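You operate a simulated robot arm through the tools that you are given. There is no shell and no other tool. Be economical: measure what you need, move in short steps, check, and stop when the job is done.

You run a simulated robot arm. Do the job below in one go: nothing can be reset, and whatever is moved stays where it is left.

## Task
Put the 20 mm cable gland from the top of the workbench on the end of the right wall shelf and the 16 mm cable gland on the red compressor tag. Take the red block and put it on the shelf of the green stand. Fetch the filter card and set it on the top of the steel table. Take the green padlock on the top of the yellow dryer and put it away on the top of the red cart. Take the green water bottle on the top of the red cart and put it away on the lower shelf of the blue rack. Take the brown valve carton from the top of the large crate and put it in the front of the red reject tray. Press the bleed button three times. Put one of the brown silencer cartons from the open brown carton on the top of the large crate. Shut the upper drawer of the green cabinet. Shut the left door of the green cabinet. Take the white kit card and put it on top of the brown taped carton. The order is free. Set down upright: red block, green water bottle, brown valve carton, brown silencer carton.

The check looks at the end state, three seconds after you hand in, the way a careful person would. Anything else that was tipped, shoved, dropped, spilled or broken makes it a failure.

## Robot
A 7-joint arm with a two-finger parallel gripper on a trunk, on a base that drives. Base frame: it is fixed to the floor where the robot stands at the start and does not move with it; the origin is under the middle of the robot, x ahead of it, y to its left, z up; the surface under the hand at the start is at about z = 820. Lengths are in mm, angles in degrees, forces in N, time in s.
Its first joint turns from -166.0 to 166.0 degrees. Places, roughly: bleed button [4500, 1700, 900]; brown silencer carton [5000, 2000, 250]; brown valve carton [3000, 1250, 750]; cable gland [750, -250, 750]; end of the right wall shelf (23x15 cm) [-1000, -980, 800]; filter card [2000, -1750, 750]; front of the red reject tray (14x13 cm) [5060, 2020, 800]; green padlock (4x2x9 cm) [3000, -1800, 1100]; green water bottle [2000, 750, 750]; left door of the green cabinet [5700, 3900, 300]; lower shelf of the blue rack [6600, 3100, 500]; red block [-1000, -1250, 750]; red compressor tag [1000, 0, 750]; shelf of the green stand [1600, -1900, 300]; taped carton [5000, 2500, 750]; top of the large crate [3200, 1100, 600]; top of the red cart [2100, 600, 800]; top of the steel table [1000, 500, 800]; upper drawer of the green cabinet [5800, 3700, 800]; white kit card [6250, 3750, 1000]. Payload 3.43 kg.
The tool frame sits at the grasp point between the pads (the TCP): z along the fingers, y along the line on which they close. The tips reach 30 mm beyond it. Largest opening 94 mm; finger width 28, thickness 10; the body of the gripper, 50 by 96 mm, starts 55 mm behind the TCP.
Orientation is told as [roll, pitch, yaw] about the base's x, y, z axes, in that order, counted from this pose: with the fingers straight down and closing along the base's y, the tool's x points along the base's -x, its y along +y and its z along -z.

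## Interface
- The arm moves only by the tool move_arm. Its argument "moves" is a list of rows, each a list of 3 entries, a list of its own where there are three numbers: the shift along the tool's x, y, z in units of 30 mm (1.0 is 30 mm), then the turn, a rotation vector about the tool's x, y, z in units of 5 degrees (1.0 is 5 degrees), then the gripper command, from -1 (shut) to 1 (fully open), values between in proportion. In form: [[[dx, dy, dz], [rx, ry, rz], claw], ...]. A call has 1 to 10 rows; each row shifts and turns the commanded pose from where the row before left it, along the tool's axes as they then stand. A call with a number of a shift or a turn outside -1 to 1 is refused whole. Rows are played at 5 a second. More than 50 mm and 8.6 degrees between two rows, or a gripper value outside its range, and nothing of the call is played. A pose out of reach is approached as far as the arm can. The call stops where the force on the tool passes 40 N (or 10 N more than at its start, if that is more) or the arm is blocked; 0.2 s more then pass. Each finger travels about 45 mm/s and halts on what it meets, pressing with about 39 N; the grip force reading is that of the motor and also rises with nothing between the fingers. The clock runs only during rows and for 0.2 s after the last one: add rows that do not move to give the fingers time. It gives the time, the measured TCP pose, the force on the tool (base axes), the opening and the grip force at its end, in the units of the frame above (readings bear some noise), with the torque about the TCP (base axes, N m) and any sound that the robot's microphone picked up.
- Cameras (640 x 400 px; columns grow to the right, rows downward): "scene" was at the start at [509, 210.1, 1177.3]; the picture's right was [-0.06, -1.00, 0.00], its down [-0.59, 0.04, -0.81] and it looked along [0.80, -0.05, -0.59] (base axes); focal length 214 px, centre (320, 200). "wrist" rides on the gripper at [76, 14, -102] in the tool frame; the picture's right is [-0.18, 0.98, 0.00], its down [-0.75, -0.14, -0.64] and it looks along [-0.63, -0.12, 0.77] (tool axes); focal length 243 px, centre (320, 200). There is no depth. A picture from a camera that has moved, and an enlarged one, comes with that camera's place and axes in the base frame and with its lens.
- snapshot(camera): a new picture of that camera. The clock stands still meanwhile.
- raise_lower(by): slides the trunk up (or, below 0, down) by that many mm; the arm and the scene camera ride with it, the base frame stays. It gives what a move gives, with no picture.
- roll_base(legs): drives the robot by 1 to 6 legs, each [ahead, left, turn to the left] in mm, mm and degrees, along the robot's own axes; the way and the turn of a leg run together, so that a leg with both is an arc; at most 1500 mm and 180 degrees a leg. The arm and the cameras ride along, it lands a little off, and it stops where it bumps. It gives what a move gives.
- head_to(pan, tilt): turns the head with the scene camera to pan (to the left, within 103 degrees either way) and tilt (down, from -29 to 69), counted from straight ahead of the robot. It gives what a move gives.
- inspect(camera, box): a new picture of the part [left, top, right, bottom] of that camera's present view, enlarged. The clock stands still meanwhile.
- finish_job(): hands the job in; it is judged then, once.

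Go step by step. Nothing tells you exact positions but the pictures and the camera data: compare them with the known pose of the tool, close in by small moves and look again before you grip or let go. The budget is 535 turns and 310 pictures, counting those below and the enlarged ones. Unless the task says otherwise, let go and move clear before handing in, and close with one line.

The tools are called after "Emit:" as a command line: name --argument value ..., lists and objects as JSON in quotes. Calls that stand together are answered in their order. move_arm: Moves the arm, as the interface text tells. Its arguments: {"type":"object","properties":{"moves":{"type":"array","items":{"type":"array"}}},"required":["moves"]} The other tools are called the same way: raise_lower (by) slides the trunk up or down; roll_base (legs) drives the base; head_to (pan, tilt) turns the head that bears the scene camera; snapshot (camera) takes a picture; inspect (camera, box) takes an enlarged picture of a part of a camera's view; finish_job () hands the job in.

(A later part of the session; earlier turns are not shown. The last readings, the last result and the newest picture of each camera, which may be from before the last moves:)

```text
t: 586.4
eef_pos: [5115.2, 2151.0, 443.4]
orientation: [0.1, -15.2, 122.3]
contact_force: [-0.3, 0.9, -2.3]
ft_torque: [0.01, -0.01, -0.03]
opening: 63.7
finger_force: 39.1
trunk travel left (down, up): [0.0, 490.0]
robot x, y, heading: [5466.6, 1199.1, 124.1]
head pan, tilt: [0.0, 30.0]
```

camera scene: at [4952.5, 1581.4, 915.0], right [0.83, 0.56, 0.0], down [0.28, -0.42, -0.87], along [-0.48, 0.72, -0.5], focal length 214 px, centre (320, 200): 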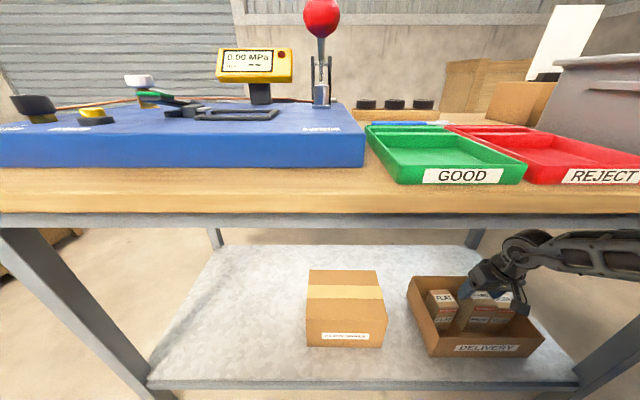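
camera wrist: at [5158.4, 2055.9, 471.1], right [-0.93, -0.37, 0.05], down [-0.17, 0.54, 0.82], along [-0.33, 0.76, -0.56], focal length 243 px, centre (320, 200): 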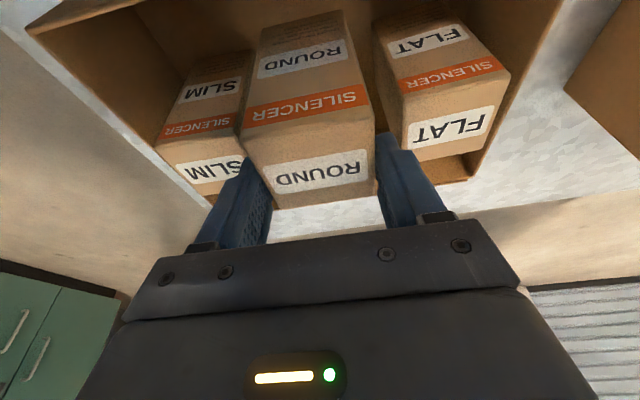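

Emit:
snapshot --camera "wrist"

Emit:
inspect --camera "scene" --box '[380, 200, 620, 370]'

```text
100 pictures are left
camera wrist: at [5155.7, 2057.8, 522.6], right [-0.93, -0.37, 0.05], down [-0.18, 0.55, 0.82], along [-0.33, 0.75, -0.58], focal length 243 px, centre (320, 200)
```

wrist: 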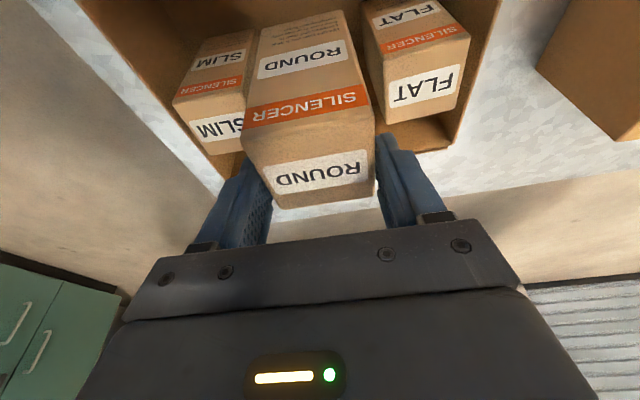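

```text
2.35 times, centred on (500, 285) of scene
camera zoom: at [5002.4, 1506.4, 909.2], right [0.83, 0.56, 0.0], down [0.28, -0.42, -0.86], along [-0.48, 0.72, -0.5], focal length 505 px, centre (-104, 0)
```

zoom: 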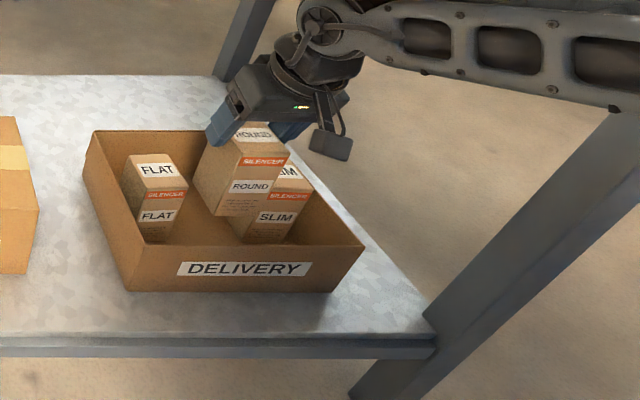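

Box bottom (~323) clears the carton's front panel (301). Drive straight back.

Emit:
roll_base --legs '[[-320, 0, 0]]'

Emit:
snapshot --camera "scene"

Emit:
snapshot --camera "wrist"

```text
t: 588.5
eef_pos: [5288.3, 1889.0, 457.0]
orientation: [-0.2, -15.9, 122.5]
contact_force: [0.0, -0.6, -1.0]
ft_torque: [0.07, -0.01, 0.02]
opening: 63.5
finger_force: 39.3
trunk travel left (down, up): [0.0, 490.0]
robot x, y, heading: [5645.5, 931.2, 124.3]
head pan, tilt: [0.0, 30.0]
```

```text
98 pictures are left
camera scene: at [5180.2, 1236.4, 912.3], right [0.83, 0.56, 0.0], down [0.28, -0.41, -0.87], along [-0.49, 0.72, -0.5], focal length 214 px, centre (320, 200)
```

scene: 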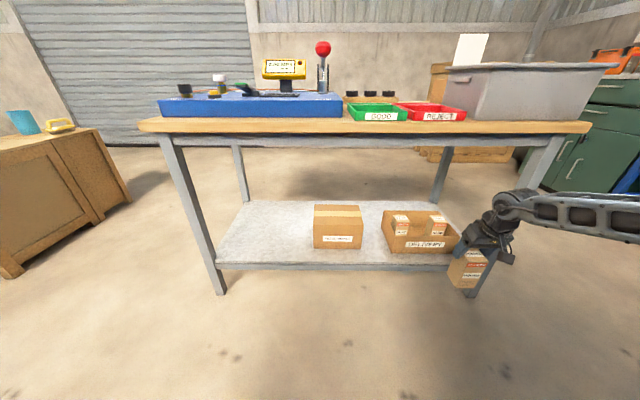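

```text
97 pictures are left
camera wrist: at [5329.8, 1794.6, 534.8], right [-0.92, -0.38, 0.05], down [-0.18, 0.54, 0.82], along [-0.34, 0.75, -0.56], focal length 243 px, centre (320, 200)
```

wrist: 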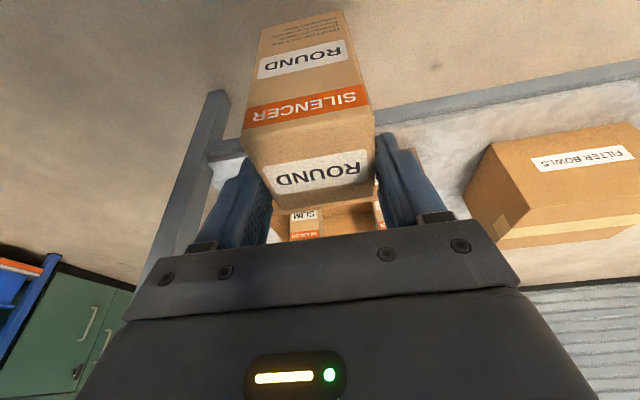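

Silencer carton is out cleanly. I raise, turn toward the crate and look.

Emit:
raise_lower --by 400

Emit:
roll_base --legs '[[0, 0, 89.5], [500, -560, 0]]'

Emit:
head_to --pan -10 --tilt 25

Emit:
snapshot --camera "scene"

```text
t: 592.4
eef_pos: [5287.3, 1888.8, 857.7]
orientation: [-0.2, -15.9, 122.5]
contact_force: [0.2, -0.2, -1.3]
ft_torque: [0.02, 0.0, 0.0]
opening: 63.5
finger_force: 39.3
trunk travel left (down, up): [-400.0, 90.0]
robot x, y, heading: [5648.5, 934.8, 124.1]
head pan, tilt: [0.0, 30.0]
```

```text
t: 600.2
eef_pos: [3957.2, 807.0, 857.1]
orientation: [-0.2, -15.9, -149.3]
contact_force: [-0.6, 0.8, -0.9]
ft_torque: [-0.03, -0.01, 0.0]
opening: 63.5
finger_force: 38.7
trunk travel left (down, up): [-400.0, 90.0]
robot x, y, heading: [4924.8, 1129.6, -147.6]
head pan, tilt: [0.0, 30.0]
```

```text
t: 600.9
eef_pos: [3958.1, 806.7, 857.9]
orientation: [-0.2, -16.0, -149.4]
contact_force: [1.1, -0.2, -0.5]
ft_torque: [0.0, 0.03, -0.01]
opening: 63.6
finger_force: 39.3
trunk travel left (down, up): [-400.0, 90.0]
robot x, y, heading: [4922.8, 1134.5, -147.7]
head pan, tilt: [-10.0, 25.0]
```

```text
96 pictures are left
camera scene: at [4597.8, 691.7, 1320.2], right [-0.38, 0.93, 0.0], down [0.39, 0.16, -0.91], along [-0.84, -0.34, -0.42], focal length 214 px, centre (320, 200)
```

scene: 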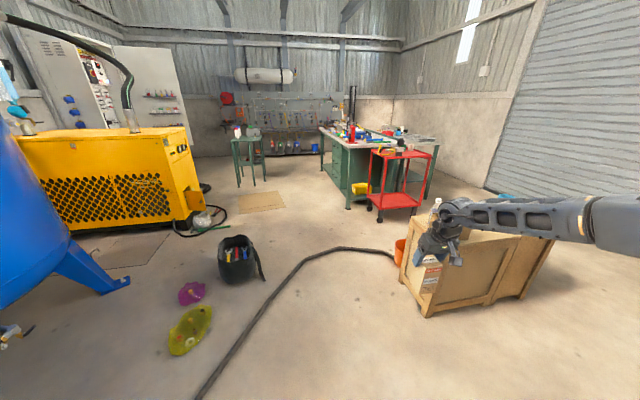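

Crate spans about s 2910–3400, w 290–1065. I tuck the arm up and drive to its table-facing side.

Emit:
move_arm --moves '[[[0.84, 0, -0.7], [0, 0, 0], -1], [[0.84, 0, -0.7], [0, 0, 0], -1], [[0.84, 0, -0.7], [0, 0, 0], -1], [[0.84, 0, -0.7], [0, 0, 0], -1], [[0.84, 0, -0.7], [0, 0, 0], -1], [[0.84, 0, -0.7], [0, 0, 0], -1], [[0.84, 0, -0.7], [0, 0, 0], -1], [[0.84, 0, -0.7], [0, 0, 0], -1], [[0.84, 0.3, -0.7], [0, 0, 0], -1]]'

Emit:
roll_base --legs '[[820, 0, 1.4], [0, -980, 0]]'

Emit:
head_to --pan -10 --tilt 40

Emit:
snapshot --camera "scene"

```text
t: 602.9
eef_pos: [4195.3, 937.0, 977.1]
orientation: [0.1, -15.9, -149.3]
contact_force: [-1.5, 0.2, -1.2]
ft_torque: [-0.02, 0.02, -0.03]
opening: 63.7
finger_force: 39.4
trunk travel left (down, up): [-400.0, 90.0]
robot x, y, heading: [4924.4, 1135.4, -147.9]
head pan, tilt: [-10.0, 25.0]
```

```text
t: 611.9
eef_pos: [2976.7, 1269.4, 976.5]
orientation: [-0.2, -15.9, -148.0]
contact_force: [0.1, 0.4, -1.5]
ft_torque: [-0.03, -0.01, -0.04]
opening: 63.2
finger_force: 39.0
trunk travel left (down, up): [-400.0, 90.0]
robot x, y, heading: [3705.4, 1479.8, -146.3]
head pan, tilt: [-10.0, 25.0]
```

```text
t: 612.6
eef_pos: [2977.5, 1267.2, 977.4]
orientation: [0.0, -16.0, -148.1]
contact_force: [-0.7, 0.6, -1.0]
ft_torque: [0.01, 0.01, 0.03]
opening: 63.7
finger_force: 38.8
trunk travel left (down, up): [-400.0, 90.0]
robot x, y, heading: [3702.0, 1484.6, -146.5]
head pan, tilt: [-10.0, 40.0]
```

```text
95 pictures are left
camera scene: at [3392.2, 1035.3, 1297.0], right [-0.4, 0.92, 0.0], down [0.59, 0.26, -0.77], along [-0.7, -0.31, -0.64], focal length 214 px, centre (320, 200)
```

scene: 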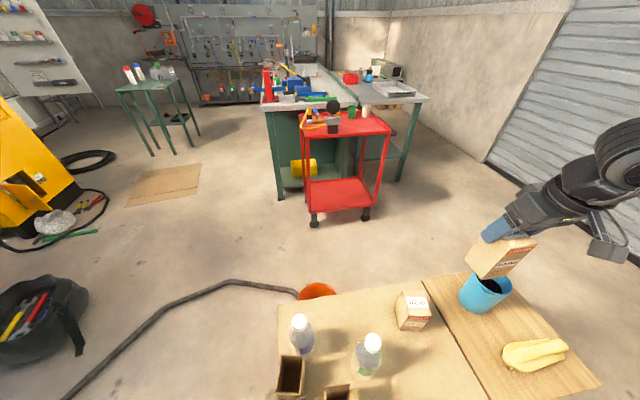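

Emit:
inspect --camera "scene" --box '[260, 260, 480, 400]'

Emit:
head_to --pan -5 --tilt 60

Emit:
snapshot --camera "scene"

```text
2.86 times, centred on (370, 330) of scene
camera zoom: at [3392.2, 1035.3, 1297.0], right [-0.4, 0.92, 0.0], down [0.59, 0.26, -0.77], along [-0.7, -0.31, -0.64], focal length 613 px, centre (177, -171)
```

zoom: 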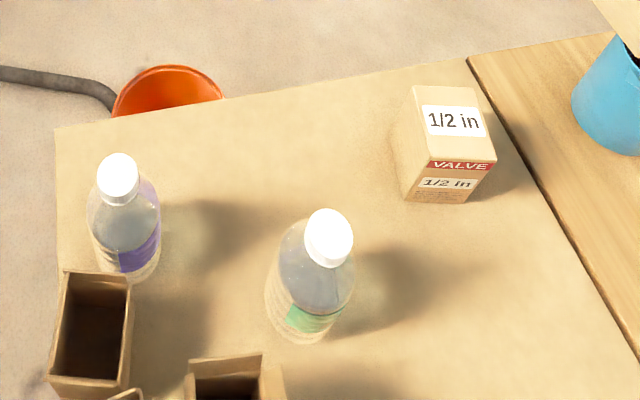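

```text
t: 613.5
eef_pos: [2977.6, 1269.6, 978.1]
orientation: [-0.1, -15.9, -148.1]
contact_force: [-0.3, 0.7, -1.5]
ft_torque: [-0.01, 0.02, 0.02]
opening: 63.2
finger_force: 38.9
trunk travel left (down, up): [-400.0, 90.0]
robot x, y, heading: [3702.5, 1477.6, -146.6]
head pan, tilt: [-5.0, 60.0]
```

```text
93 pictures are left
camera scene: at [3411.5, 1037.4, 1270.2], right [-0.48, 0.88, 0.0], down [0.76, 0.41, -0.5], along [-0.44, -0.24, -0.87], focal length 214 px, centre (320, 200)
```

scene: 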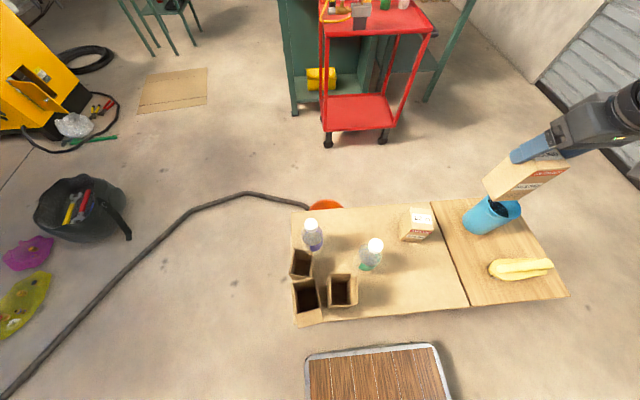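

Crate top has a free spot near s 3338, w 700, with the "VALVE 1/2 in" carton further back. I back up a bit and move over the free spot.

Emit:
roll_base --legs '[[-160, 0, 0]]'

Emit:
move_arm --moves '[[[0, 0.85, 0], [0, 0, 0], -1], [[0, 0.85, 0], [0, 0, 0], -1], [[0, 0.85, 0], [0, 0, 0], -1], [[0, 0.85, 0], [0, 0, 0], -1]]'

Emit:
snapshot --camera "wrist"

Emit:
snapshot --camera "scene"

```text
t: 614.9
eef_pos: [3110.9, 1356.6, 976.5]
orientation: [-0.1, -15.8, -148.2]
contact_force: [0.1, -0.3, -1.6]
ft_torque: [-0.04, -0.03, -0.02]
opening: 63.6
finger_force: 39.0
trunk travel left (down, up): [-400.0, 90.0]
robot x, y, heading: [3834.1, 1568.6, -146.5]
head pan, tilt: [-5.0, 60.0]
```

```text
t: 615.9
eef_pos: [3164.8, 1271.3, 977.3]
orientation: [0.0, -15.8, -148.2]
contact_force: [0.6, 0.5, -1.4]
ft_torque: [-0.04, -0.02, 0.04]
opening: 63.6
finger_force: 39.4
trunk travel left (down, up): [-400.0, 90.0]
robot x, y, heading: [3837.7, 1570.1, -146.3]
head pan, tilt: [-5.0, 60.0]
```

```text
92 pictures are left
camera wrist: at [3257.4, 1311.3, 1055.0], right [0.37, -0.93, 0.05], down [-0.54, -0.17, 0.82], along [-0.76, -0.33, -0.56], focal length 243 px, centre (320, 200)
```

wrist: 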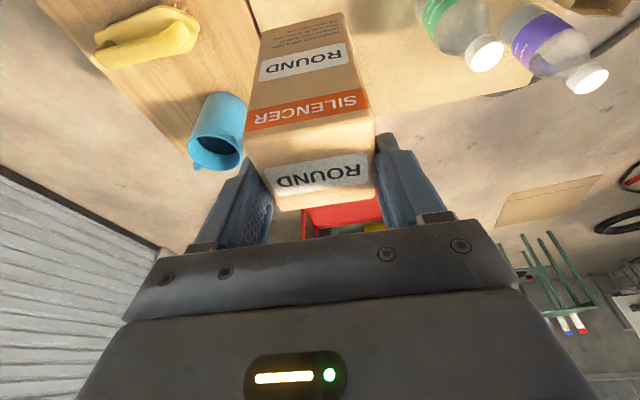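

```text
91 pictures are left
camera scene: at [3544.7, 1126.4, 1270.3], right [-0.48, 0.88, 0.0], down [0.76, 0.41, -0.5], along [-0.44, -0.24, -0.87], focal length 214 px, centre (320, 200)
```

scene: 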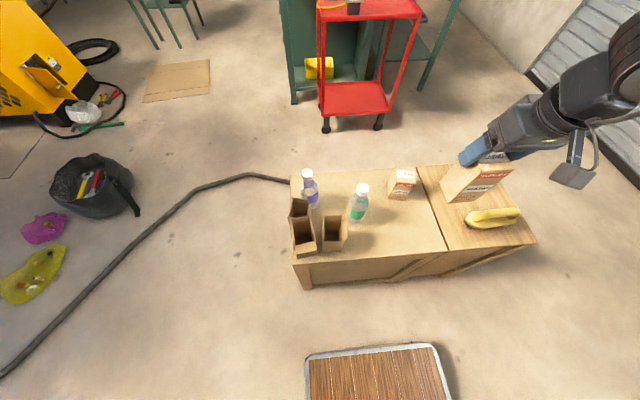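

Emit:
move_arm --moves '[[[0.27, 0, 0.96], [0, 0, 0], -1], [[0.27, 0, 0.96], [0, 0, 0], -1], [[0.27, 0, 0.96], [0, 0, 0], -1], [[0.27, 0, 0.96], [0, 0, 0], -1], [[0.27, 0, 0.96], [0, 0, 0], -1], [[0.27, 0, 0.96], [0, 0, 0], -1], [[0.27, 0, 0.96], [0, 0, 0], -1], [[0.14, 0, 0.48], [0, 0, 0], -1]]'

Emit:
inspect --camera "scene" --box '[280, 120, 560, 300]'

Emit:
snapshot --camera "wrist"

```text
t: 617.7
eef_pos: [3164.4, 1271.4, 751.1]
orientation: [-0.2, -15.9, -148.0]
contact_force: [0.2, 0.4, -1.5]
ft_torque: [0.0, 0.03, 0.01]
opening: 63.4
finger_force: 38.9
trunk travel left (down, up): [-400.0, 90.0]
robot x, y, heading: [3838.8, 1569.2, -146.6]
head pan, tilt: [-5.0, 60.0]
```

```text
2.22 times, centred on (420, 210) of scene
camera zoom: at [3544.9, 1126.1, 1270.3], right [-0.48, 0.88, 0.0], down [0.76, 0.41, -0.5], along [-0.44, -0.24, -0.87], focal length 477 px, centre (98, 178)
```

zoom: 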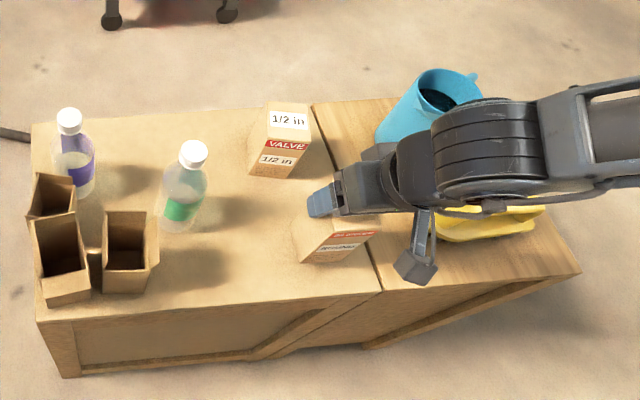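

```text
89 pictures are left
camera wrist: at [3257.8, 1311.6, 828.8], right [0.37, -0.93, 0.05], down [-0.54, -0.17, 0.82], along [-0.76, -0.33, -0.56], focal length 243 px, centre (320, 200)
```

wrist: 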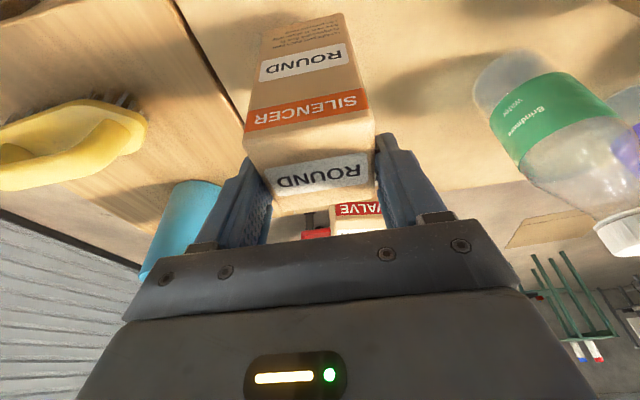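

Emit:
move_arm --moves '[[[0.27, 0, 0.96], [0, 0, 0], -1], [[0.11, 0, 0.4], [0, 0, 0], -1], [[0, 0, 0], [0, 0, 0], -1]]'

Emit:
move_arm --moves '[[[0.04, 0, 0.15], [0, 0, 0], -1], [[0, 0, 0], [0, 0, 0], -1]]'

Emit:
move_arm --moves '[[[0.04, 0, 0.15], [0, 0, 0], -1], [[0, 0, 0], [0, 0, 0], -1]]'

```text
t: 618.4
eef_pos: [3160.7, 1269.0, 715.5]
orientation: [-0.2, -16.4, -148.1]
contact_force: [9.8, 10.3, 36.6]
ft_torque: [0.31, -0.6, 0.01]
opening: 63.6
finger_force: 39.2
trunk travel left (down, up): [-400.0, 90.0]
robot x, y, heading: [3834.2, 1568.0, -146.4]
head pan, tilt: [-5.0, 60.0]
stopped in row 3: the force on the tool passed its limit at 67 N (the readings are from after the stop); the commanded pose is now the measured one
```

```text
t: 619.0
eef_pos: [3160.7, 1267.2, 709.9]
orientation: [-0.2, -16.5, -148.0]
contact_force: [0.9, 2.2, 37.7]
ft_torque: [-0.08, 0.22, 0.0]
opening: 63.8
finger_force: 38.7
trunk travel left (down, up): [-400.0, 90.0]
robot x, y, heading: [3834.8, 1572.5, -146.3]
head pan, tilt: [-5.0, 60.0]
```

```text
t: 619.5
eef_pos: [3160.5, 1269.1, 705.8]
orientation: [-0.4, -16.5, -148.1]
contact_force: [-5.4, -2.4, 38.4]
ft_torque: [-0.09, 0.08, 0.04]
opening: 63.9
finger_force: 39.1
trunk travel left (down, up): [-400.0, 90.0]
robot x, y, heading: [3840.6, 1567.8, -146.6]
head pan, tilt: [-5.0, 60.0]
```

Contact; the carton stands on the crate. Release.

Emit:
move_arm --moves '[[[-0.02, 0, -0.08], [0, 0, 0], -1], [[0, 0, 0], [0, 0, 0], 0.35], [[0, 0, 0], [0, 0, 0], 0.5], [[0, 0, 0], [0, 0, 0], 0.7], [[0, 0, 0], [0, 0, 0], 0.7], [[-0.1, 0, -0.7], [0, 0, 0], 0.7], [[-0.27, 0, -0.96], [0, 0, 0], 0.7], [[-0.27, 0, -0.96], [0, 0, 0], 0.7], [[-0.27, 0, -0.96], [0, 0, 0], 0.7], [[-0.27, 0, -0.96], [0, 0, 0], 1]]'

Emit:
snapshot --camera "wrist"

Emit:
inspect --camera "scene" --box '[280, 140, 560, 300]'

```text
t: 621.8
eef_pos: [3163.4, 1270.8, 848.9]
orientation: [-0.1, -16.2, -148.1]
contact_force: [-0.4, -0.3, -0.5]
ft_torque: [0.02, -0.01, 0.01]
opening: 94.0
finger_force: 0.2
trunk travel left (down, up): [-400.0, 90.0]
robot x, y, heading: [3836.7, 1567.1, -146.6]
head pan, tilt: [-5.0, 60.0]
```

```text
88 pictures are left
camera wrist: at [3257.8, 1311.1, 925.7], right [0.37, -0.93, 0.05], down [-0.54, -0.17, 0.83], along [-0.76, -0.33, -0.56], focal length 243 px, centre (320, 200)
```

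wrist: 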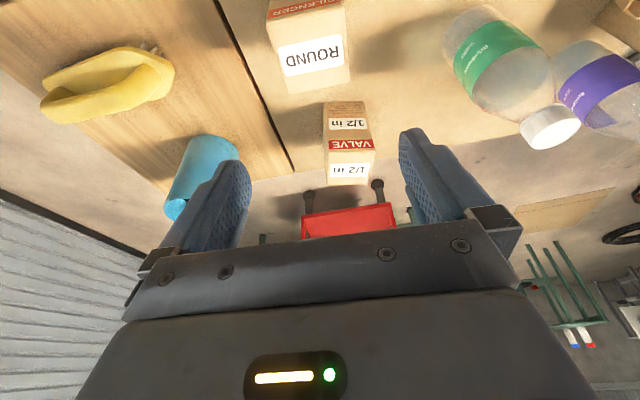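

```text
2.29 times, centred on (420, 220) of scene
camera zoom: at [3544.7, 1126.1, 1270.1], right [-0.48, 0.88, 0.0], down [0.76, 0.41, -0.5], along [-0.44, -0.24, -0.87], focal length 490 px, centre (91, 154)
```

zoom: 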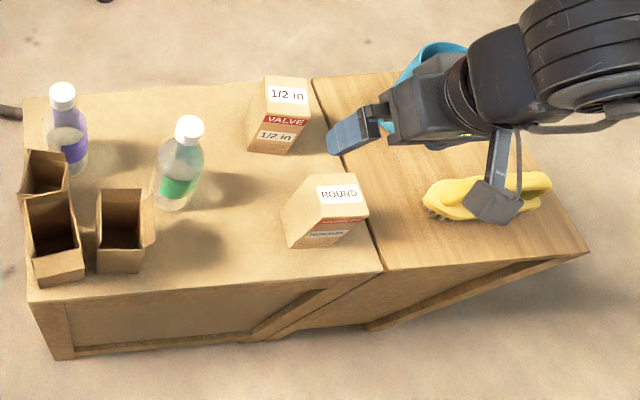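

The silencer carton stands on the crate. Now the valve carton at about (3038,1168), top z≈700.

Emit:
move_arm --moves '[[[-0.855, 0.12, 0.245], [0, 0, 0], 1], [[-0.855, 0.12, 0.245], [0, 0, 0], 1], [[-0.855, 0.12, 0.245], [0, 0, 0], 1], [[-0.855, 0.12, 0.245], [0, 0, 0], 1], [[-0.855, 0.12, 0.245], [0, 0, 0], 1], [[-0.855, 0.12, 0.245], [0, 0, 0], 1], [[0.27, 0, 0.96], [0, 0, 0], 1], [[0.27, 0, 0.96], [0, 0, 0], 1]]'

Emit:
snapshot --camera "wrist"

Emit:
inspect --camera "scene" --box '[280, 120, 560, 280]'

```text
t: 623.5
eef_pos: [3038.9, 1167.6, 787.6]
orientation: [-0.1, -16.2, -148.1]
contact_force: [-0.2, -0.2, -0.1]
ft_torque: [-0.02, -0.01, -0.01]
opening: 94.2
finger_force: 0.0
trunk travel left (down, up): [-400.0, 90.0]
robot x, y, heading: [3837.4, 1567.7, -146.2]
head pan, tilt: [-5.0, 60.0]
```

```text
86 pictures are left
camera wrist: at [3133.3, 1208.5, 865.1], right [0.37, -0.93, 0.05], down [-0.53, -0.17, 0.83], along [-0.76, -0.33, -0.56], focal length 243 px, centre (320, 200)
```

wrist: 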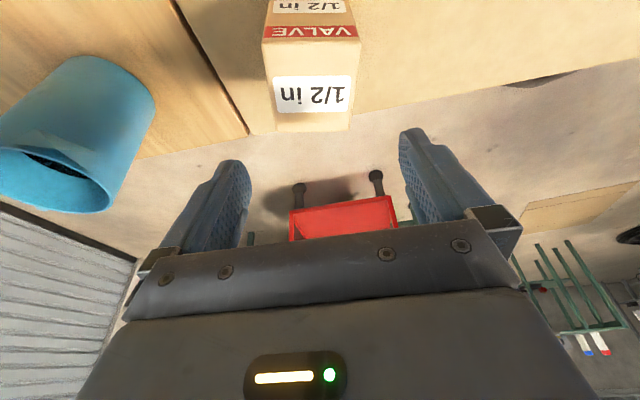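

```text
2.29 times, centred on (420, 200) of scene
camera zoom: at [3545.1, 1126.3, 1270.3], right [-0.48, 0.88, 0.0], down [0.76, 0.41, -0.5], along [-0.44, -0.24, -0.87], focal length 490 px, centre (91, 200)
```

zoom: 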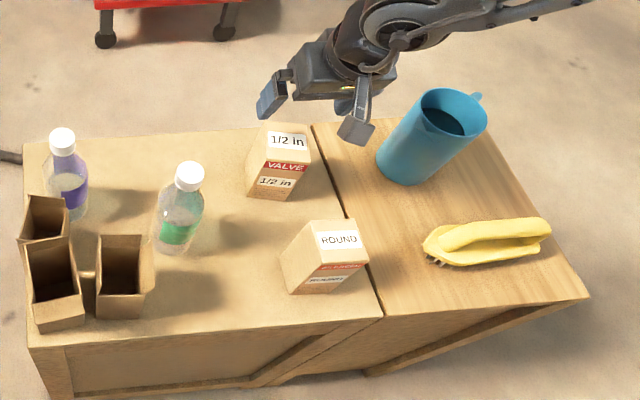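

Emit:
move_arm --moves '[[[0.27, 0, 0.96], [0, 0, 0], 0.9], [[0.27, 0, 0.96], [0, 0, 0], 0.8], [[0.27, 0, 0.96], [0, 0, 0], 0.8], [[0.13, 0, 0.48], [0, 0, 0], 0.8]]'

Emit:
inspect --camera "wrist" --box '[160, 0, 480, 200]'

```text
t: 624.5
eef_pos: [3038.4, 1168.0, 683.9]
orientation: [-0.2, -16.2, -148.0]
contact_force: [0.1, 0.5, 0.0]
ft_torque: [-0.01, -0.02, -0.03]
opening: 84.5
finger_force: 0.0
trunk travel left (down, up): [-400.0, 90.0]
robot x, y, heading: [3836.9, 1569.0, -146.7]
head pan, tilt: [-5.0, 60.0]
```

```text
2.00 times, centred on (320, 100) of wrist
camera zoom: at [3132.0, 1208.7, 760.4], right [0.37, -0.93, 0.05], down [-0.53, -0.17, 0.83], along [-0.76, -0.33, -0.56], focal length 485 px, centre (320, 400)
```

zoom: 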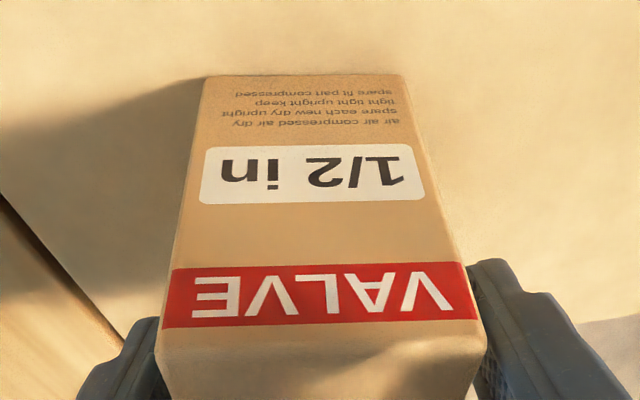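

Emit:
move_arm --moves '[[[0, 0, 0], [0, 0, 0], 0.5], [[0, 0, 0], [0, 0, 0], 0.2], [[0, 0, 0], [0, 0, 0], -0.2], [[0, 0, 0], [0, 0, 0], -0.6], [[0, 0, 0], [0, 0, 0], -1], [[0, 0, 0], [0, 0, 0], -1]]'

Emit:
move_arm --moves '[[[-0.1, 0, -0.4], [0, 0, 0], -1], [[-0.27, 0, -0.96], [0, 0, 0], -1], [[-0.27, 0, -0.96], [0, 0, 0], -1], [[-0.27, 0, -0.96], [0, 0, 0], -1], [[-0.27, 0, -0.96], [0, 0, 0], -1], [[-0.27, 0, -0.96], [0, 0, 0], -1], [[0.5, 0, -0.96], [0, 0, 0], -1], [[0.5, 0, -0.96], [0, 0, 0], -1], [[0.6, 0, -0.96], [0, 0, 0], -1], [[0.6, 0, -0.96], [0, 0, 0], -1]]'

Emit:
inspect --camera "wrist" --box '[160, 0, 480, 200]'

```text
t: 626.0
eef_pos: [3038.2, 1168.1, 683.6]
orientation: [-0.2, -16.3, -148.1]
contact_force: [-1.5, 3.0, 2.5]
ft_torque: [0.31, 0.42, -0.08]
opening: 67.3
finger_force: 39.3
trunk travel left (down, up): [-400.0, 90.0]
robot x, y, heading: [3834.9, 1568.0, -146.6]
head pan, tilt: [-5.0, 60.0]
```

```text
t: 628.1
eef_pos: [3121.4, 1218.9, 937.2]
orientation: [-0.2, -16.3, -148.0]
contact_force: [-0.6, 0.3, -4.1]
ft_torque: [0.01, -0.01, 0.01]
opening: 66.9
finger_force: 38.9
trunk travel left (down, up): [-400.0, 90.0]
robot x, y, heading: [3836.2, 1570.9, -146.7]
head pan, tilt: [-5.0, 60.0]
```

```text
2.00 times, centred on (320, 100) of wrist
camera zoom: at [3214.9, 1260.0, 1014.5], right [0.37, -0.93, 0.05], down [-0.53, -0.17, 0.83], along [-0.76, -0.33, -0.56], focal length 485 px, centre (320, 400)
```

zoom: 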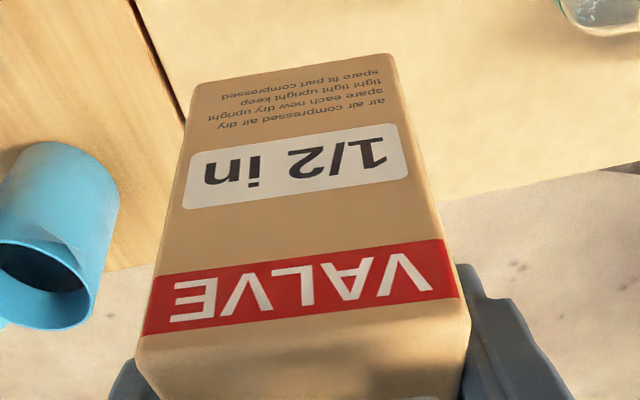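

Valve carton held. I go back round to the table's side facing the red tray.

Emit:
raise_lower --by 90

Emit:
roll_base --legs '[[0, 990, 0], [0, 0, -89.7], [-230, 0, 0], [0, -1200, 0]]'

Emit:
head_to --pan 0 --tilt 45

Emit:
snapshot --camera "scene"

```text
t: 629.4
eef_pos: [3120.3, 1221.2, 1026.9]
orientation: [-0.3, -16.4, -148.1]
contact_force: [0.2, -0.3, -4.2]
ft_torque: [-0.01, 0.0, 0.0]
opening: 67.1
finger_force: 38.8
trunk travel left (down, up): [-490.0, 0.0]
robot x, y, heading: [3837.7, 1572.6, -146.6]
head pan, tilt: [-5.0, 60.0]
```

```text
t: 645.4
eef_pos: [5142.3, 1942.8, 1026.7]
orientation: [-0.2, -16.4, 123.7]
contact_force: [0.1, 0.6, -3.5]
ft_torque: [0.01, -0.01, 0.02]
opening: 66.2
finger_force: 39.2
trunk travel left (down, up): [-490.0, 0.0]
robot x, y, heading: [5515.6, 1235.9, 125.4]
head pan, tilt: [-5.0, 60.0]
```

```text
t: 646.2
eef_pos: [5142.0, 1942.7, 1027.7]
orientation: [-0.2, -16.3, 123.9]
contact_force: [0.2, 0.1, -4.4]
ft_torque: [-0.02, 0.03, -0.03]
opening: 66.2
finger_force: 38.7
trunk travel left (down, up): [-490.0, 0.0]
robot x, y, heading: [5515.7, 1236.7, 125.2]
head pan, tilt: [0.0, 45.0]
```

```text
82 pictures are left
camera scene: at [5047.8, 1525.2, 1379.4], right [0.82, 0.58, 0.0], down [0.41, -0.58, -0.71], along [-0.41, 0.58, -0.71], focal length 214 px, centre (320, 200)
```

scene: 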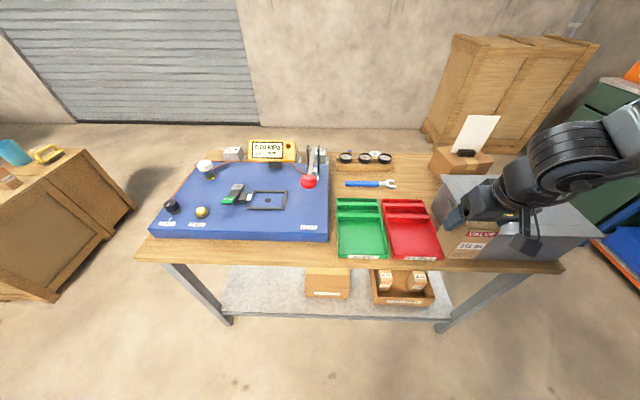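

Emit:
inspect --camera "scene" --box '[320, 180, 480, 280]'

```text
4.00 times, centred on (400, 230) of scene
camera zoom: at [5047.8, 1525.2, 1379.4], right [0.82, 0.58, 0.0], down [0.41, -0.58, -0.71], along [-0.41, 0.58, -0.71], focal length 858 px, centre (0, 80)
```

zoom: 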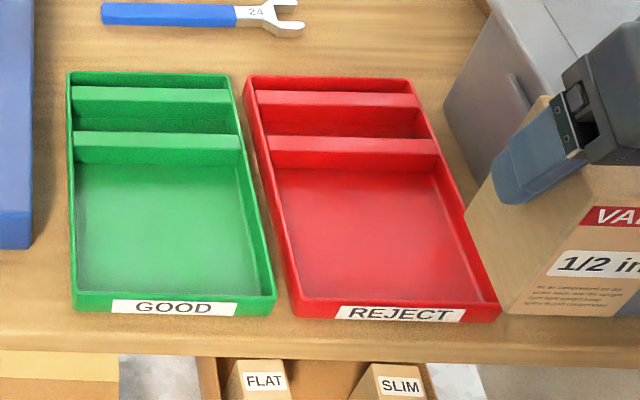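

Emit:
move_arm --moves '[[[0, 0.45, 0], [0, 0, 0], -1], [[0, 0.45, 0], [0, 0, 0], -1]]'

Emit:
roll_base --legs '[[105, 0, 0]]'

Emit:
snapshot --camera "wrist"

Emit:
inspect --camera "scene" --box '[300, 150, 500, 290]'

```text
t: 646.8
eef_pos: [5120.9, 1926.2, 1026.8]
orientation: [-0.2, -16.3, 123.8]
contact_force: [1.1, 0.4, -3.9]
ft_torque: [0.01, -0.02, 0.03]
opening: 66.2
finger_force: 39.4
trunk travel left (down, up): [-490.0, 0.0]
robot x, y, heading: [5512.8, 1237.7, 125.4]
head pan, tilt: [0.0, 45.0]
```

```text
t: 648.0
eef_pos: [5059.0, 2014.0, 1027.0]
orientation: [-0.2, -16.2, 123.8]
contact_force: [0.5, -0.7, -4.2]
ft_torque: [0.01, 0.0, -0.04]
opening: 66.1
finger_force: 39.3
trunk travel left (down, up): [-490.0, 0.0]
robot x, y, heading: [5452.1, 1324.9, 125.2]
head pan, tilt: [0.0, 45.0]
```

```text
80 pictures are left
camera wrist: at [5102.7, 1920.3, 1104.1], right [-0.92, -0.4, 0.05], down [-0.19, 0.53, 0.83], along [-0.36, 0.75, -0.56], focal length 243 px, centre (320, 200)
```

wrist: 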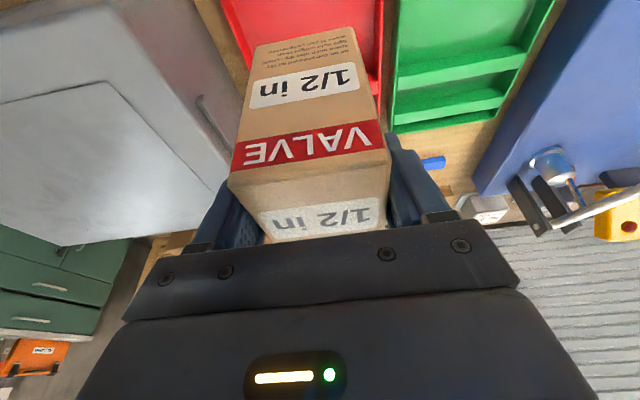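

```text
2.86 times, centred on (400, 220) of scene
camera zoom: at [4986.6, 1611.6, 1379.6], right [0.82, 0.58, 0.0], down [0.41, -0.58, -0.71], along [-0.41, 0.58, -0.71], focal length 613 px, centre (91, 143)
```

zoom: 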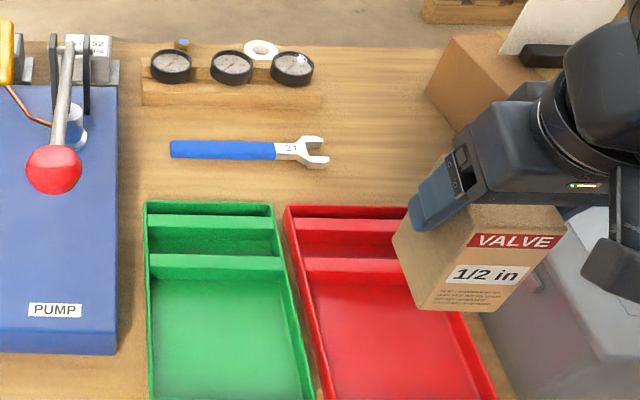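

Directly over the reject tray's front compartment. Lower.

Emit:
move_arm --moves '[[[0.27, 0, 0.96], [0, 0, 0], -1], [[0.27, 0, 0.96], [0, 0, 0], -1], [[0.27, 0, 0.96], [0, 0, 0], -1]]'

Emit:
inspect --camera "scene" --box '[300, 150, 500, 290]'

Emit:
inspect --camera "wrist" --box '[160, 0, 480, 200]'

```text
t: 648.8
eef_pos: [5059.3, 2015.2, 934.5]
orientation: [-0.2, -16.3, 123.7]
contact_force: [-0.3, 0.5, -4.8]
ft_torque: [0.04, -0.04, -0.01]
opening: 66.3
finger_force: 38.9
trunk travel left (down, up): [-490.0, 0.0]
robot x, y, heading: [5454.4, 1326.9, 125.3]
head pan, tilt: [0.0, 45.0]
```

```text
2.86 times, centred on (400, 220) of scene
camera zoom: at [4986.5, 1611.7, 1379.6], right [0.82, 0.58, 0.0], down [0.41, -0.58, -0.71], along [-0.41, 0.58, -0.71], focal length 613 px, centre (91, 143)
```

zoom: 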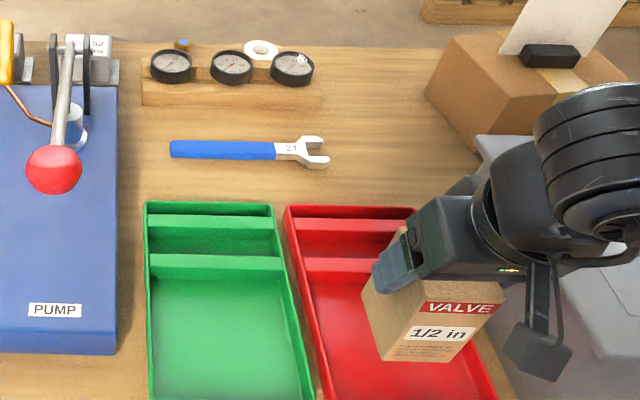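

```text
2.00 times, centred on (320, 100) of wrist
camera zoom: at [5103.2, 1921.9, 1013.8], right [-0.92, -0.4, 0.05], down [-0.19, 0.53, 0.83], along [-0.36, 0.75, -0.56], focal length 485 px, centre (320, 400)
```

zoom: 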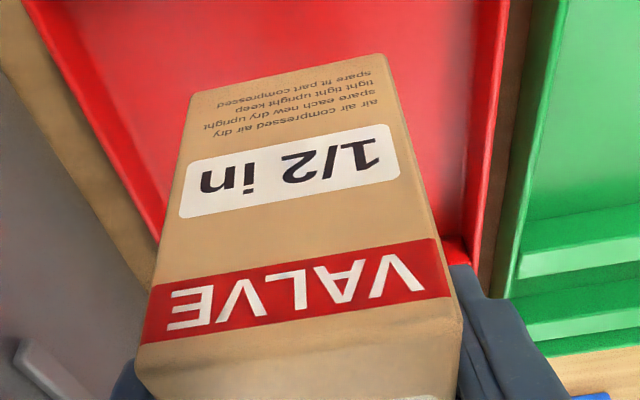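

Emit:
move_arm --moves '[[[0.11, 0, 0.38], [0, 0, 0], -1], [[0.04, 0, 0.15], [0, 0, 0], -1], [[0, 0, 0], [0, 0, 0], -1]]'

Emit:
move_arm --moves '[[[0.04, 0, 0.15], [0, 0, 0], -1], [[0, 0, 0], [0, 0, 0], -1]]'

Emit:
move_arm --moves '[[[0.04, 0, 0.15], [0, 0, 0], -1], [[0, 0, 0], [0, 0, 0], -1]]'

```text
t: 649.6
eef_pos: [5058.4, 2016.2, 920.8]
orientation: [-0.2, -16.2, 123.8]
contact_force: [-0.1, -0.4, -3.8]
ft_torque: [0.01, -0.02, -0.04]
opening: 66.1
finger_force: 39.2
trunk travel left (down, up): [-490.0, 0.0]
robot x, y, heading: [5456.0, 1325.9, 125.5]
head pan, tilt: [0.0, 45.0]
```

```text
t: 650.2
eef_pos: [5057.9, 2014.9, 915.3]
orientation: [-0.1, -16.4, 123.7]
contact_force: [0.4, 0.4, -3.9]
ft_torque: [0.01, 0.05, 0.04]
opening: 65.9
finger_force: 39.0
trunk travel left (down, up): [-490.0, 0.0]
robot x, y, heading: [5456.2, 1323.3, 125.3]
head pan, tilt: [0.0, 45.0]
```

```text
t: 650.8
eef_pos: [5059.0, 2016.1, 911.7]
orientation: [-0.2, -16.3, 123.8]
contact_force: [0.7, 0.3, -4.2]
ft_torque: [-0.01, 0.02, 0.01]
opening: 66.1
finger_force: 39.3
trunk travel left (down, up): [-490.0, 0.0]
robot x, y, heading: [5451.6, 1320.9, 125.6]
head pan, tilt: [0.0, 45.0]
```

Emit:
move_arm --moves '[[[0.04, 0, 0.15], [0, 0, 0], -1], [[0, 0, 0], [0, 0, 0], -1]]'

Emit:
move_arm --moves '[[[0.04, 0, 0.15], [0, 0, 0], -1], [[0, 0, 0], [0, 0, 0], -1]]'

Emit:
move_arm --moves '[[[0.04, 0, 0.15], [0, 0, 0], -1], [[0, 0, 0], [0, 0, 0], -1]]'

```text
t: 651.4
eef_pos: [5059.0, 2017.7, 905.9]
orientation: [-0.2, -16.1, 123.8]
contact_force: [0.1, 0.5, -4.2]
ft_torque: [-0.02, 0.0, -0.01]
opening: 66.2
finger_force: 38.9
trunk travel left (down, up): [-490.0, 0.0]
robot x, y, heading: [5453.3, 1325.1, 125.2]
head pan, tilt: [0.0, 45.0]
```

```text
t: 652.0
eef_pos: [5059.9, 2016.0, 902.3]
orientation: [-0.2, -16.2, 123.7]
contact_force: [0.2, -0.5, -4.0]
ft_torque: [0.0, 0.0, -0.01]
opening: 66.0
finger_force: 38.8
trunk travel left (down, up): [-490.0, 0.0]
robot x, y, heading: [5455.6, 1324.5, 125.8]
head pan, tilt: [0.0, 45.0]
```

```text
t: 652.6
eef_pos: [5056.9, 2016.1, 897.2]
orientation: [-0.2, -16.1, 123.7]
contact_force: [-0.3, 0.7, -4.8]
ft_torque: [0.03, 0.01, -0.01]
opening: 66.4
finger_force: 39.3
trunk travel left (down, up): [-490.0, 0.0]
robot x, y, heading: [5454.4, 1327.0, 125.4]
head pan, tilt: [0.0, 45.0]
```

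Emit:
move_arm --moves '[[[0.04, 0, 0.15], [0, 0, 0], -1], [[0, 0, 0], [0, 0, 0], -1]]'

Emit:
move_arm --moves '[[[0.04, 0, 0.15], [0, 0, 0], -1], [[0, 0, 0], [0, 0, 0], -1]]'

Emit:
inspect --camera "scene" --box '[340, 190, 500, 300]'

```text
t: 653.2
eef_pos: [5057.9, 2016.3, 892.6]
orientation: [-0.2, -16.2, 123.8]
contact_force: [2.5, -1.5, 0.4]
ft_torque: [-0.08, 0.09, 0.08]
opening: 66.0
finger_force: 38.9
trunk travel left (down, up): [-490.0, 0.0]
robot x, y, heading: [5452.8, 1324.5, 125.3]
head pan, tilt: [0.0, 45.0]
```

```text
t: 653.8
eef_pos: [5057.7, 2017.4, 890.8]
orientation: [-0.3, -16.6, 123.9]
contact_force: [4.7, -0.5, 37.3]
ft_torque: [-0.32, 0.32, -0.11]
opening: 66.4
finger_force: 39.3
trunk travel left (down, up): [-490.0, 0.0]
robot x, y, heading: [5453.0, 1328.4, 125.3]
head pan, tilt: [0.0, 45.0]
```

```text
3.64 times, centred on (420, 245) of scene
camera zoom: at [4987.2, 1610.9, 1380.4], right [0.82, 0.58, 0.0], down [0.41, -0.58, -0.71], along [-0.41, 0.58, -0.71], focal length 780 px, centre (-44, 36)
```

zoom: 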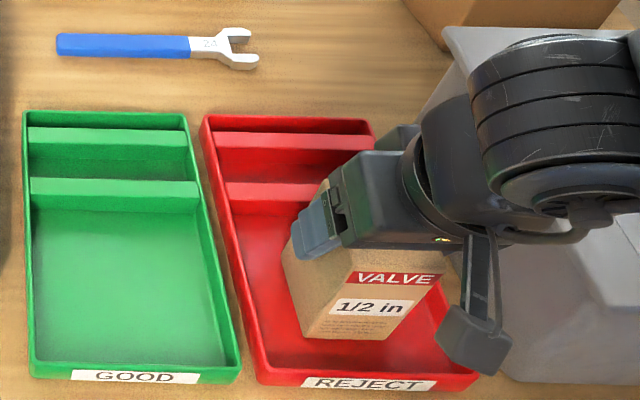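

Set down inside the front compartment. Release and rise.

Emit:
move_arm --moves '[[[-0.02, 0, -0.08], [0, 0, 0], -1], [[0, 0, 0], [0, 0, 0], 0.45], [[0, 0, 0], [0, 0, 0], 0.65], [[0, 0, 0], [0, 0, 0], 0.75], [[0, 0, 0], [0, 0, 0], 0.75], [[-0.1, 0, -0.7], [0, 0, 0], 0.75], [[-0.27, 0, -0.96], [0, 0, 0], 0.75], [[-0.27, 0, -0.96], [0, 0, 0], 0.75], [[-0.27, 0, -0.96], [0, 0, 0], 0.75], [[-0.27, 0, -0.96], [0, 0, 0], 0.75]]'

Emit:
move_arm --moves '[[[-0.1, 0, -0.96], [0, 0.8, 0], 0.3], [[0, 0, -0.96], [0, 0.8, 0], 0], [[0, 0, -0.96], [0, 0.8, 0], -0.5], [[0.4, 0, -0.9], [0, 0.8, 0], -1], [[0.6, 0, -0.5], [0, 0, 0], -1], [[0.6, 0, 0], [0, 0, 0], -1]]'

Emit:
inspect --camera "scene" --box '[340, 150, 540, 300]'

```text
t: 656.0
eef_pos: [5061.5, 2011.3, 1030.2]
orientation: [-0.1, -16.2, 123.7]
contact_force: [-0.7, 0.7, -0.2]
ft_torque: [-0.02, 0.0, 0.02]
opening: 82.4
finger_force: 0.0
trunk travel left (down, up): [-490.0, 0.0]
robot x, y, heading: [5454.7, 1324.1, 125.5]
head pan, tilt: [0.0, 45.0]
```

```text
t: 657.4
eef_pos: [5095.8, 1957.2, 1157.2]
orientation: [-0.2, -0.3, 123.8]
contact_force: [-0.3, 0.5, 0.3]
ft_torque: [-0.02, -0.02, 0.02]
opening: 0.0
finger_force: 32.7
trunk travel left (down, up): [-490.0, 0.0]
robot x, y, heading: [5454.3, 1322.9, 125.3]
head pan, tilt: [0.0, 45.0]
```

```text
2.67 times, centred on (440, 225) of scene
camera zoom: at [4986.4, 1611.8, 1379.5], right [0.82, 0.58, 0.0], down [0.41, -0.58, -0.71], along [-0.41, 0.58, -0.71], focal length 572 px, centre (0, 133)
```

zoom: 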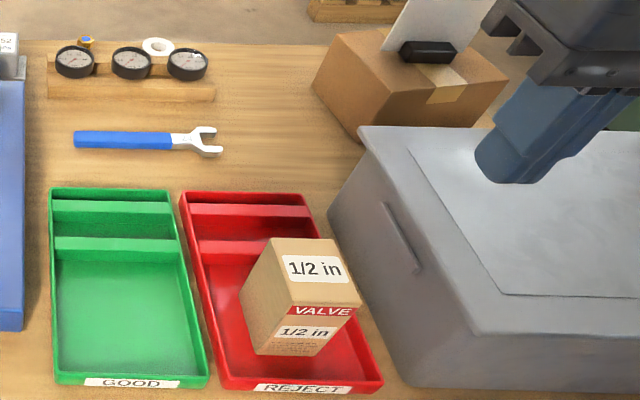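

Valve carton is in the tray. Finally the bleed button; drive left and look.

Emit:
roll_base --legs '[[0, 600, -1.6]]'

Emit:
snapshot --camera "scene"

Emit:
snapshot --camera "wrist"

```text
t: 660.7
eef_pos: [4629.4, 1634.6, 1156.3]
orientation: [-0.2, -0.3, 121.7]
contact_force: [-0.3, 0.1, -0.6]
ft_torque: [0.04, 0.01, -0.04]
opening: 0.0
finger_force: 32.9
trunk travel left (down, up): [-490.0, 0.0]
robot x, y, heading: [4966.3, 989.7, 123.4]
head pan, tilt: [0.0, 45.0]
```

```text
74 pictures are left
camera scene: at [4508.2, 1294.0, 1379.5], right [0.84, 0.55, 0.0], down [0.39, -0.59, -0.71], along [-0.39, 0.59, -0.71], focal length 214 px, centre (320, 200)
```

scene: 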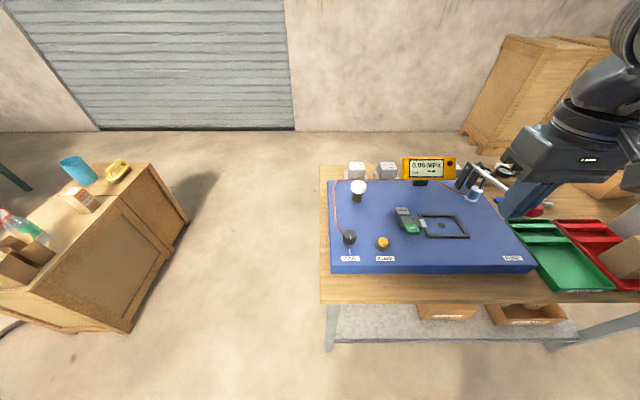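

```text
73 pictures are left
camera wrist: at [4657.1, 1561.5, 1259.1], right [-0.93, -0.36, 0.0], down [-0.28, 0.71, 0.65], along [-0.23, 0.6, -0.76], focal length 243 px, centre (320, 200)
```

wrist: 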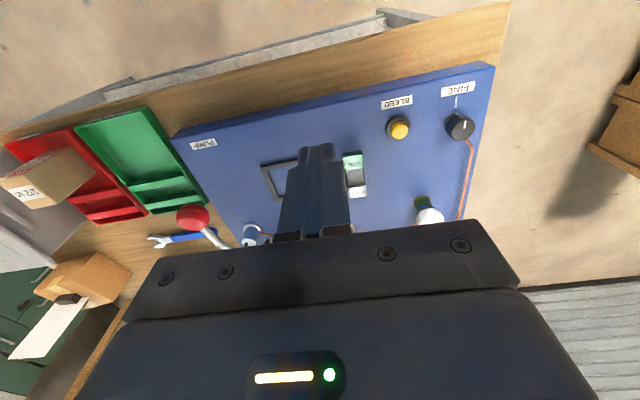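

Emit:
move_arm --moves '[[[-0.98, 0.96, 0], [0, 0, 0], -1], [[-0.98, 0.96, 0], [0, 0, 0], -1], [[-0.98, 0.96, 0.3], [0, 0, 0], -1], [[-0.98, 0.96, 0.5], [0, 0, 0], -1], [[0, 0, 1], [0, 0, 0], -1], [[0, 0, 1], [0, 0, 0], -1], [[0, 0, 1], [0, 0, 0], -1], [[0, 0, 1], [0, 0, 0], -1], [[0, 0, 0.7], [0, 0, 0], -1]]'

Emit:
snapshot --camera "wrist"

Emit:
inspect --camera "scene" --box '[320, 170, 480, 280]'

```text
t: 662.7
eef_pos: [4471.8, 1673.4, 991.4]
orientation: [-0.1, -0.2, 121.7]
contact_force: [-0.6, -0.3, -0.1]
ft_torque: [0.02, 0.04, 0.03]
opening: 0.1
finger_force: 32.6
trunk travel left (down, up): [-490.0, 0.0]
robot x, y, heading: [4964.8, 991.5, 123.4]
head pan, tilt: [0.0, 45.0]
```

```text
72 pictures are left
camera wrist: at [4497.9, 1600.2, 1093.3], right [-0.93, -0.36, 0.0], down [-0.28, 0.71, 0.65], along [-0.23, 0.6, -0.76], focal length 243 px, centre (320, 200)
```

wrist: 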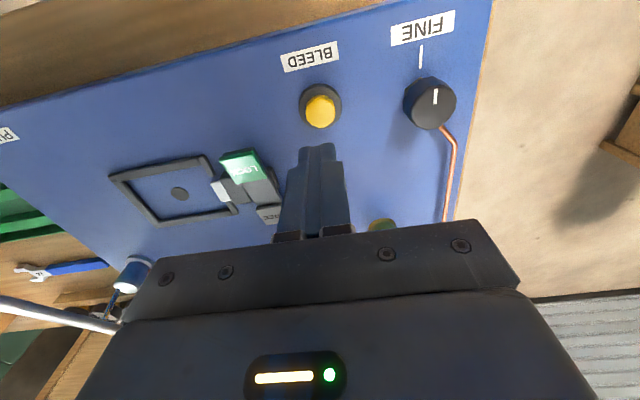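

```text
3.64 times, centred on (400, 225) of scene
camera zoom: at [4508.2, 1293.9, 1379.5], right [0.84, 0.55, 0.0], down [0.39, -0.59, -0.71], along [-0.39, 0.59, -0.71], focal length 780 px, centre (29, 109)
```

zoom: 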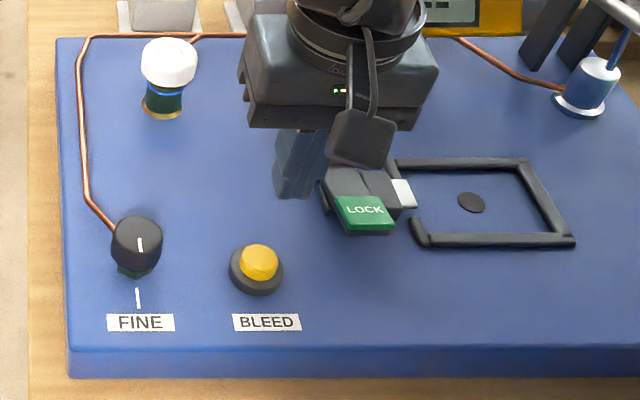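

Button top at (4468,1679,866). Align and come down to just above it.

Emit:
move_arm --moves '[[[-0.21, 0, 1], [0, 0, 0], -1], [[0, 0, 1], [0, 0, 0], -1], [[0, 0, 0.9], [0, 0, 0], -1]]'

Emit:
inspect --camera "wrist" --box '[220, 60, 420, 200]'

Emit:
inspect --camera "scene" --box '[340, 190, 440, 270]'

```text
t: 663.5
eef_pos: [4469.1, 1682.6, 904.9]
orientation: [-0.3, -0.3, 121.7]
contact_force: [-0.1, -0.3, 0.6]
ft_torque: [0.03, 0.0, -0.02]
opening: 0.0
finger_force: 32.6
trunk travel left (down, up): [-490.0, 0.0]
robot x, y, heading: [4965.9, 988.6, 123.4]
head pan, tilt: [0.0, 45.0]
```

```text
2.86 times, centred on (320, 130) of wrist
camera zoom: at [4496.2, 1609.1, 1007.1], right [-0.93, -0.36, 0.0], down [-0.28, 0.71, 0.65], along [-0.23, 0.6, -0.76], focal length 693 px, centre (320, 400)
```

zoom: 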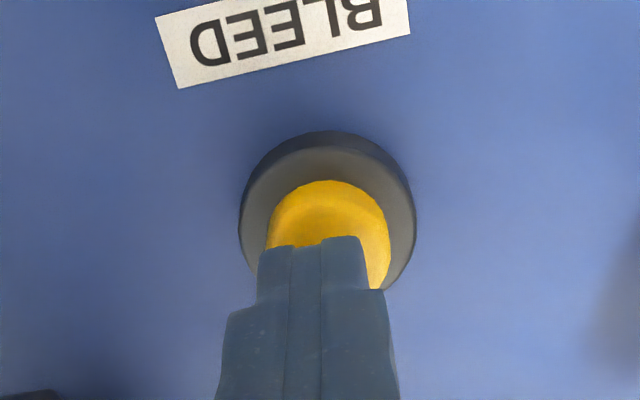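

```text
5.00 times, centred on (390, 230) of scene
camera zoom: at [4508.3, 1293.9, 1379.6], right [0.84, 0.55, 0.0], down [0.39, -0.59, -0.71], along [-0.39, 0.59, -0.71], focal length 1072 px, centre (-30, 50)
```

zoom: 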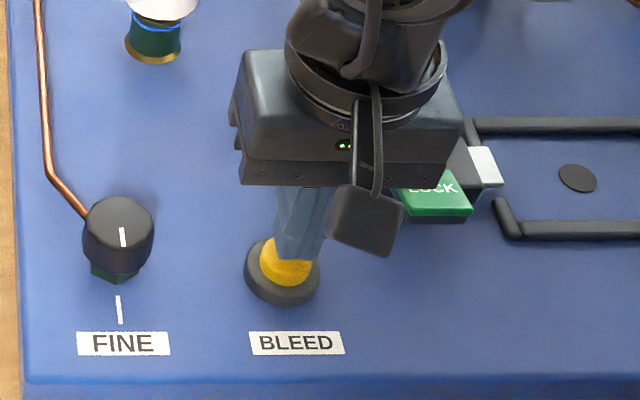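

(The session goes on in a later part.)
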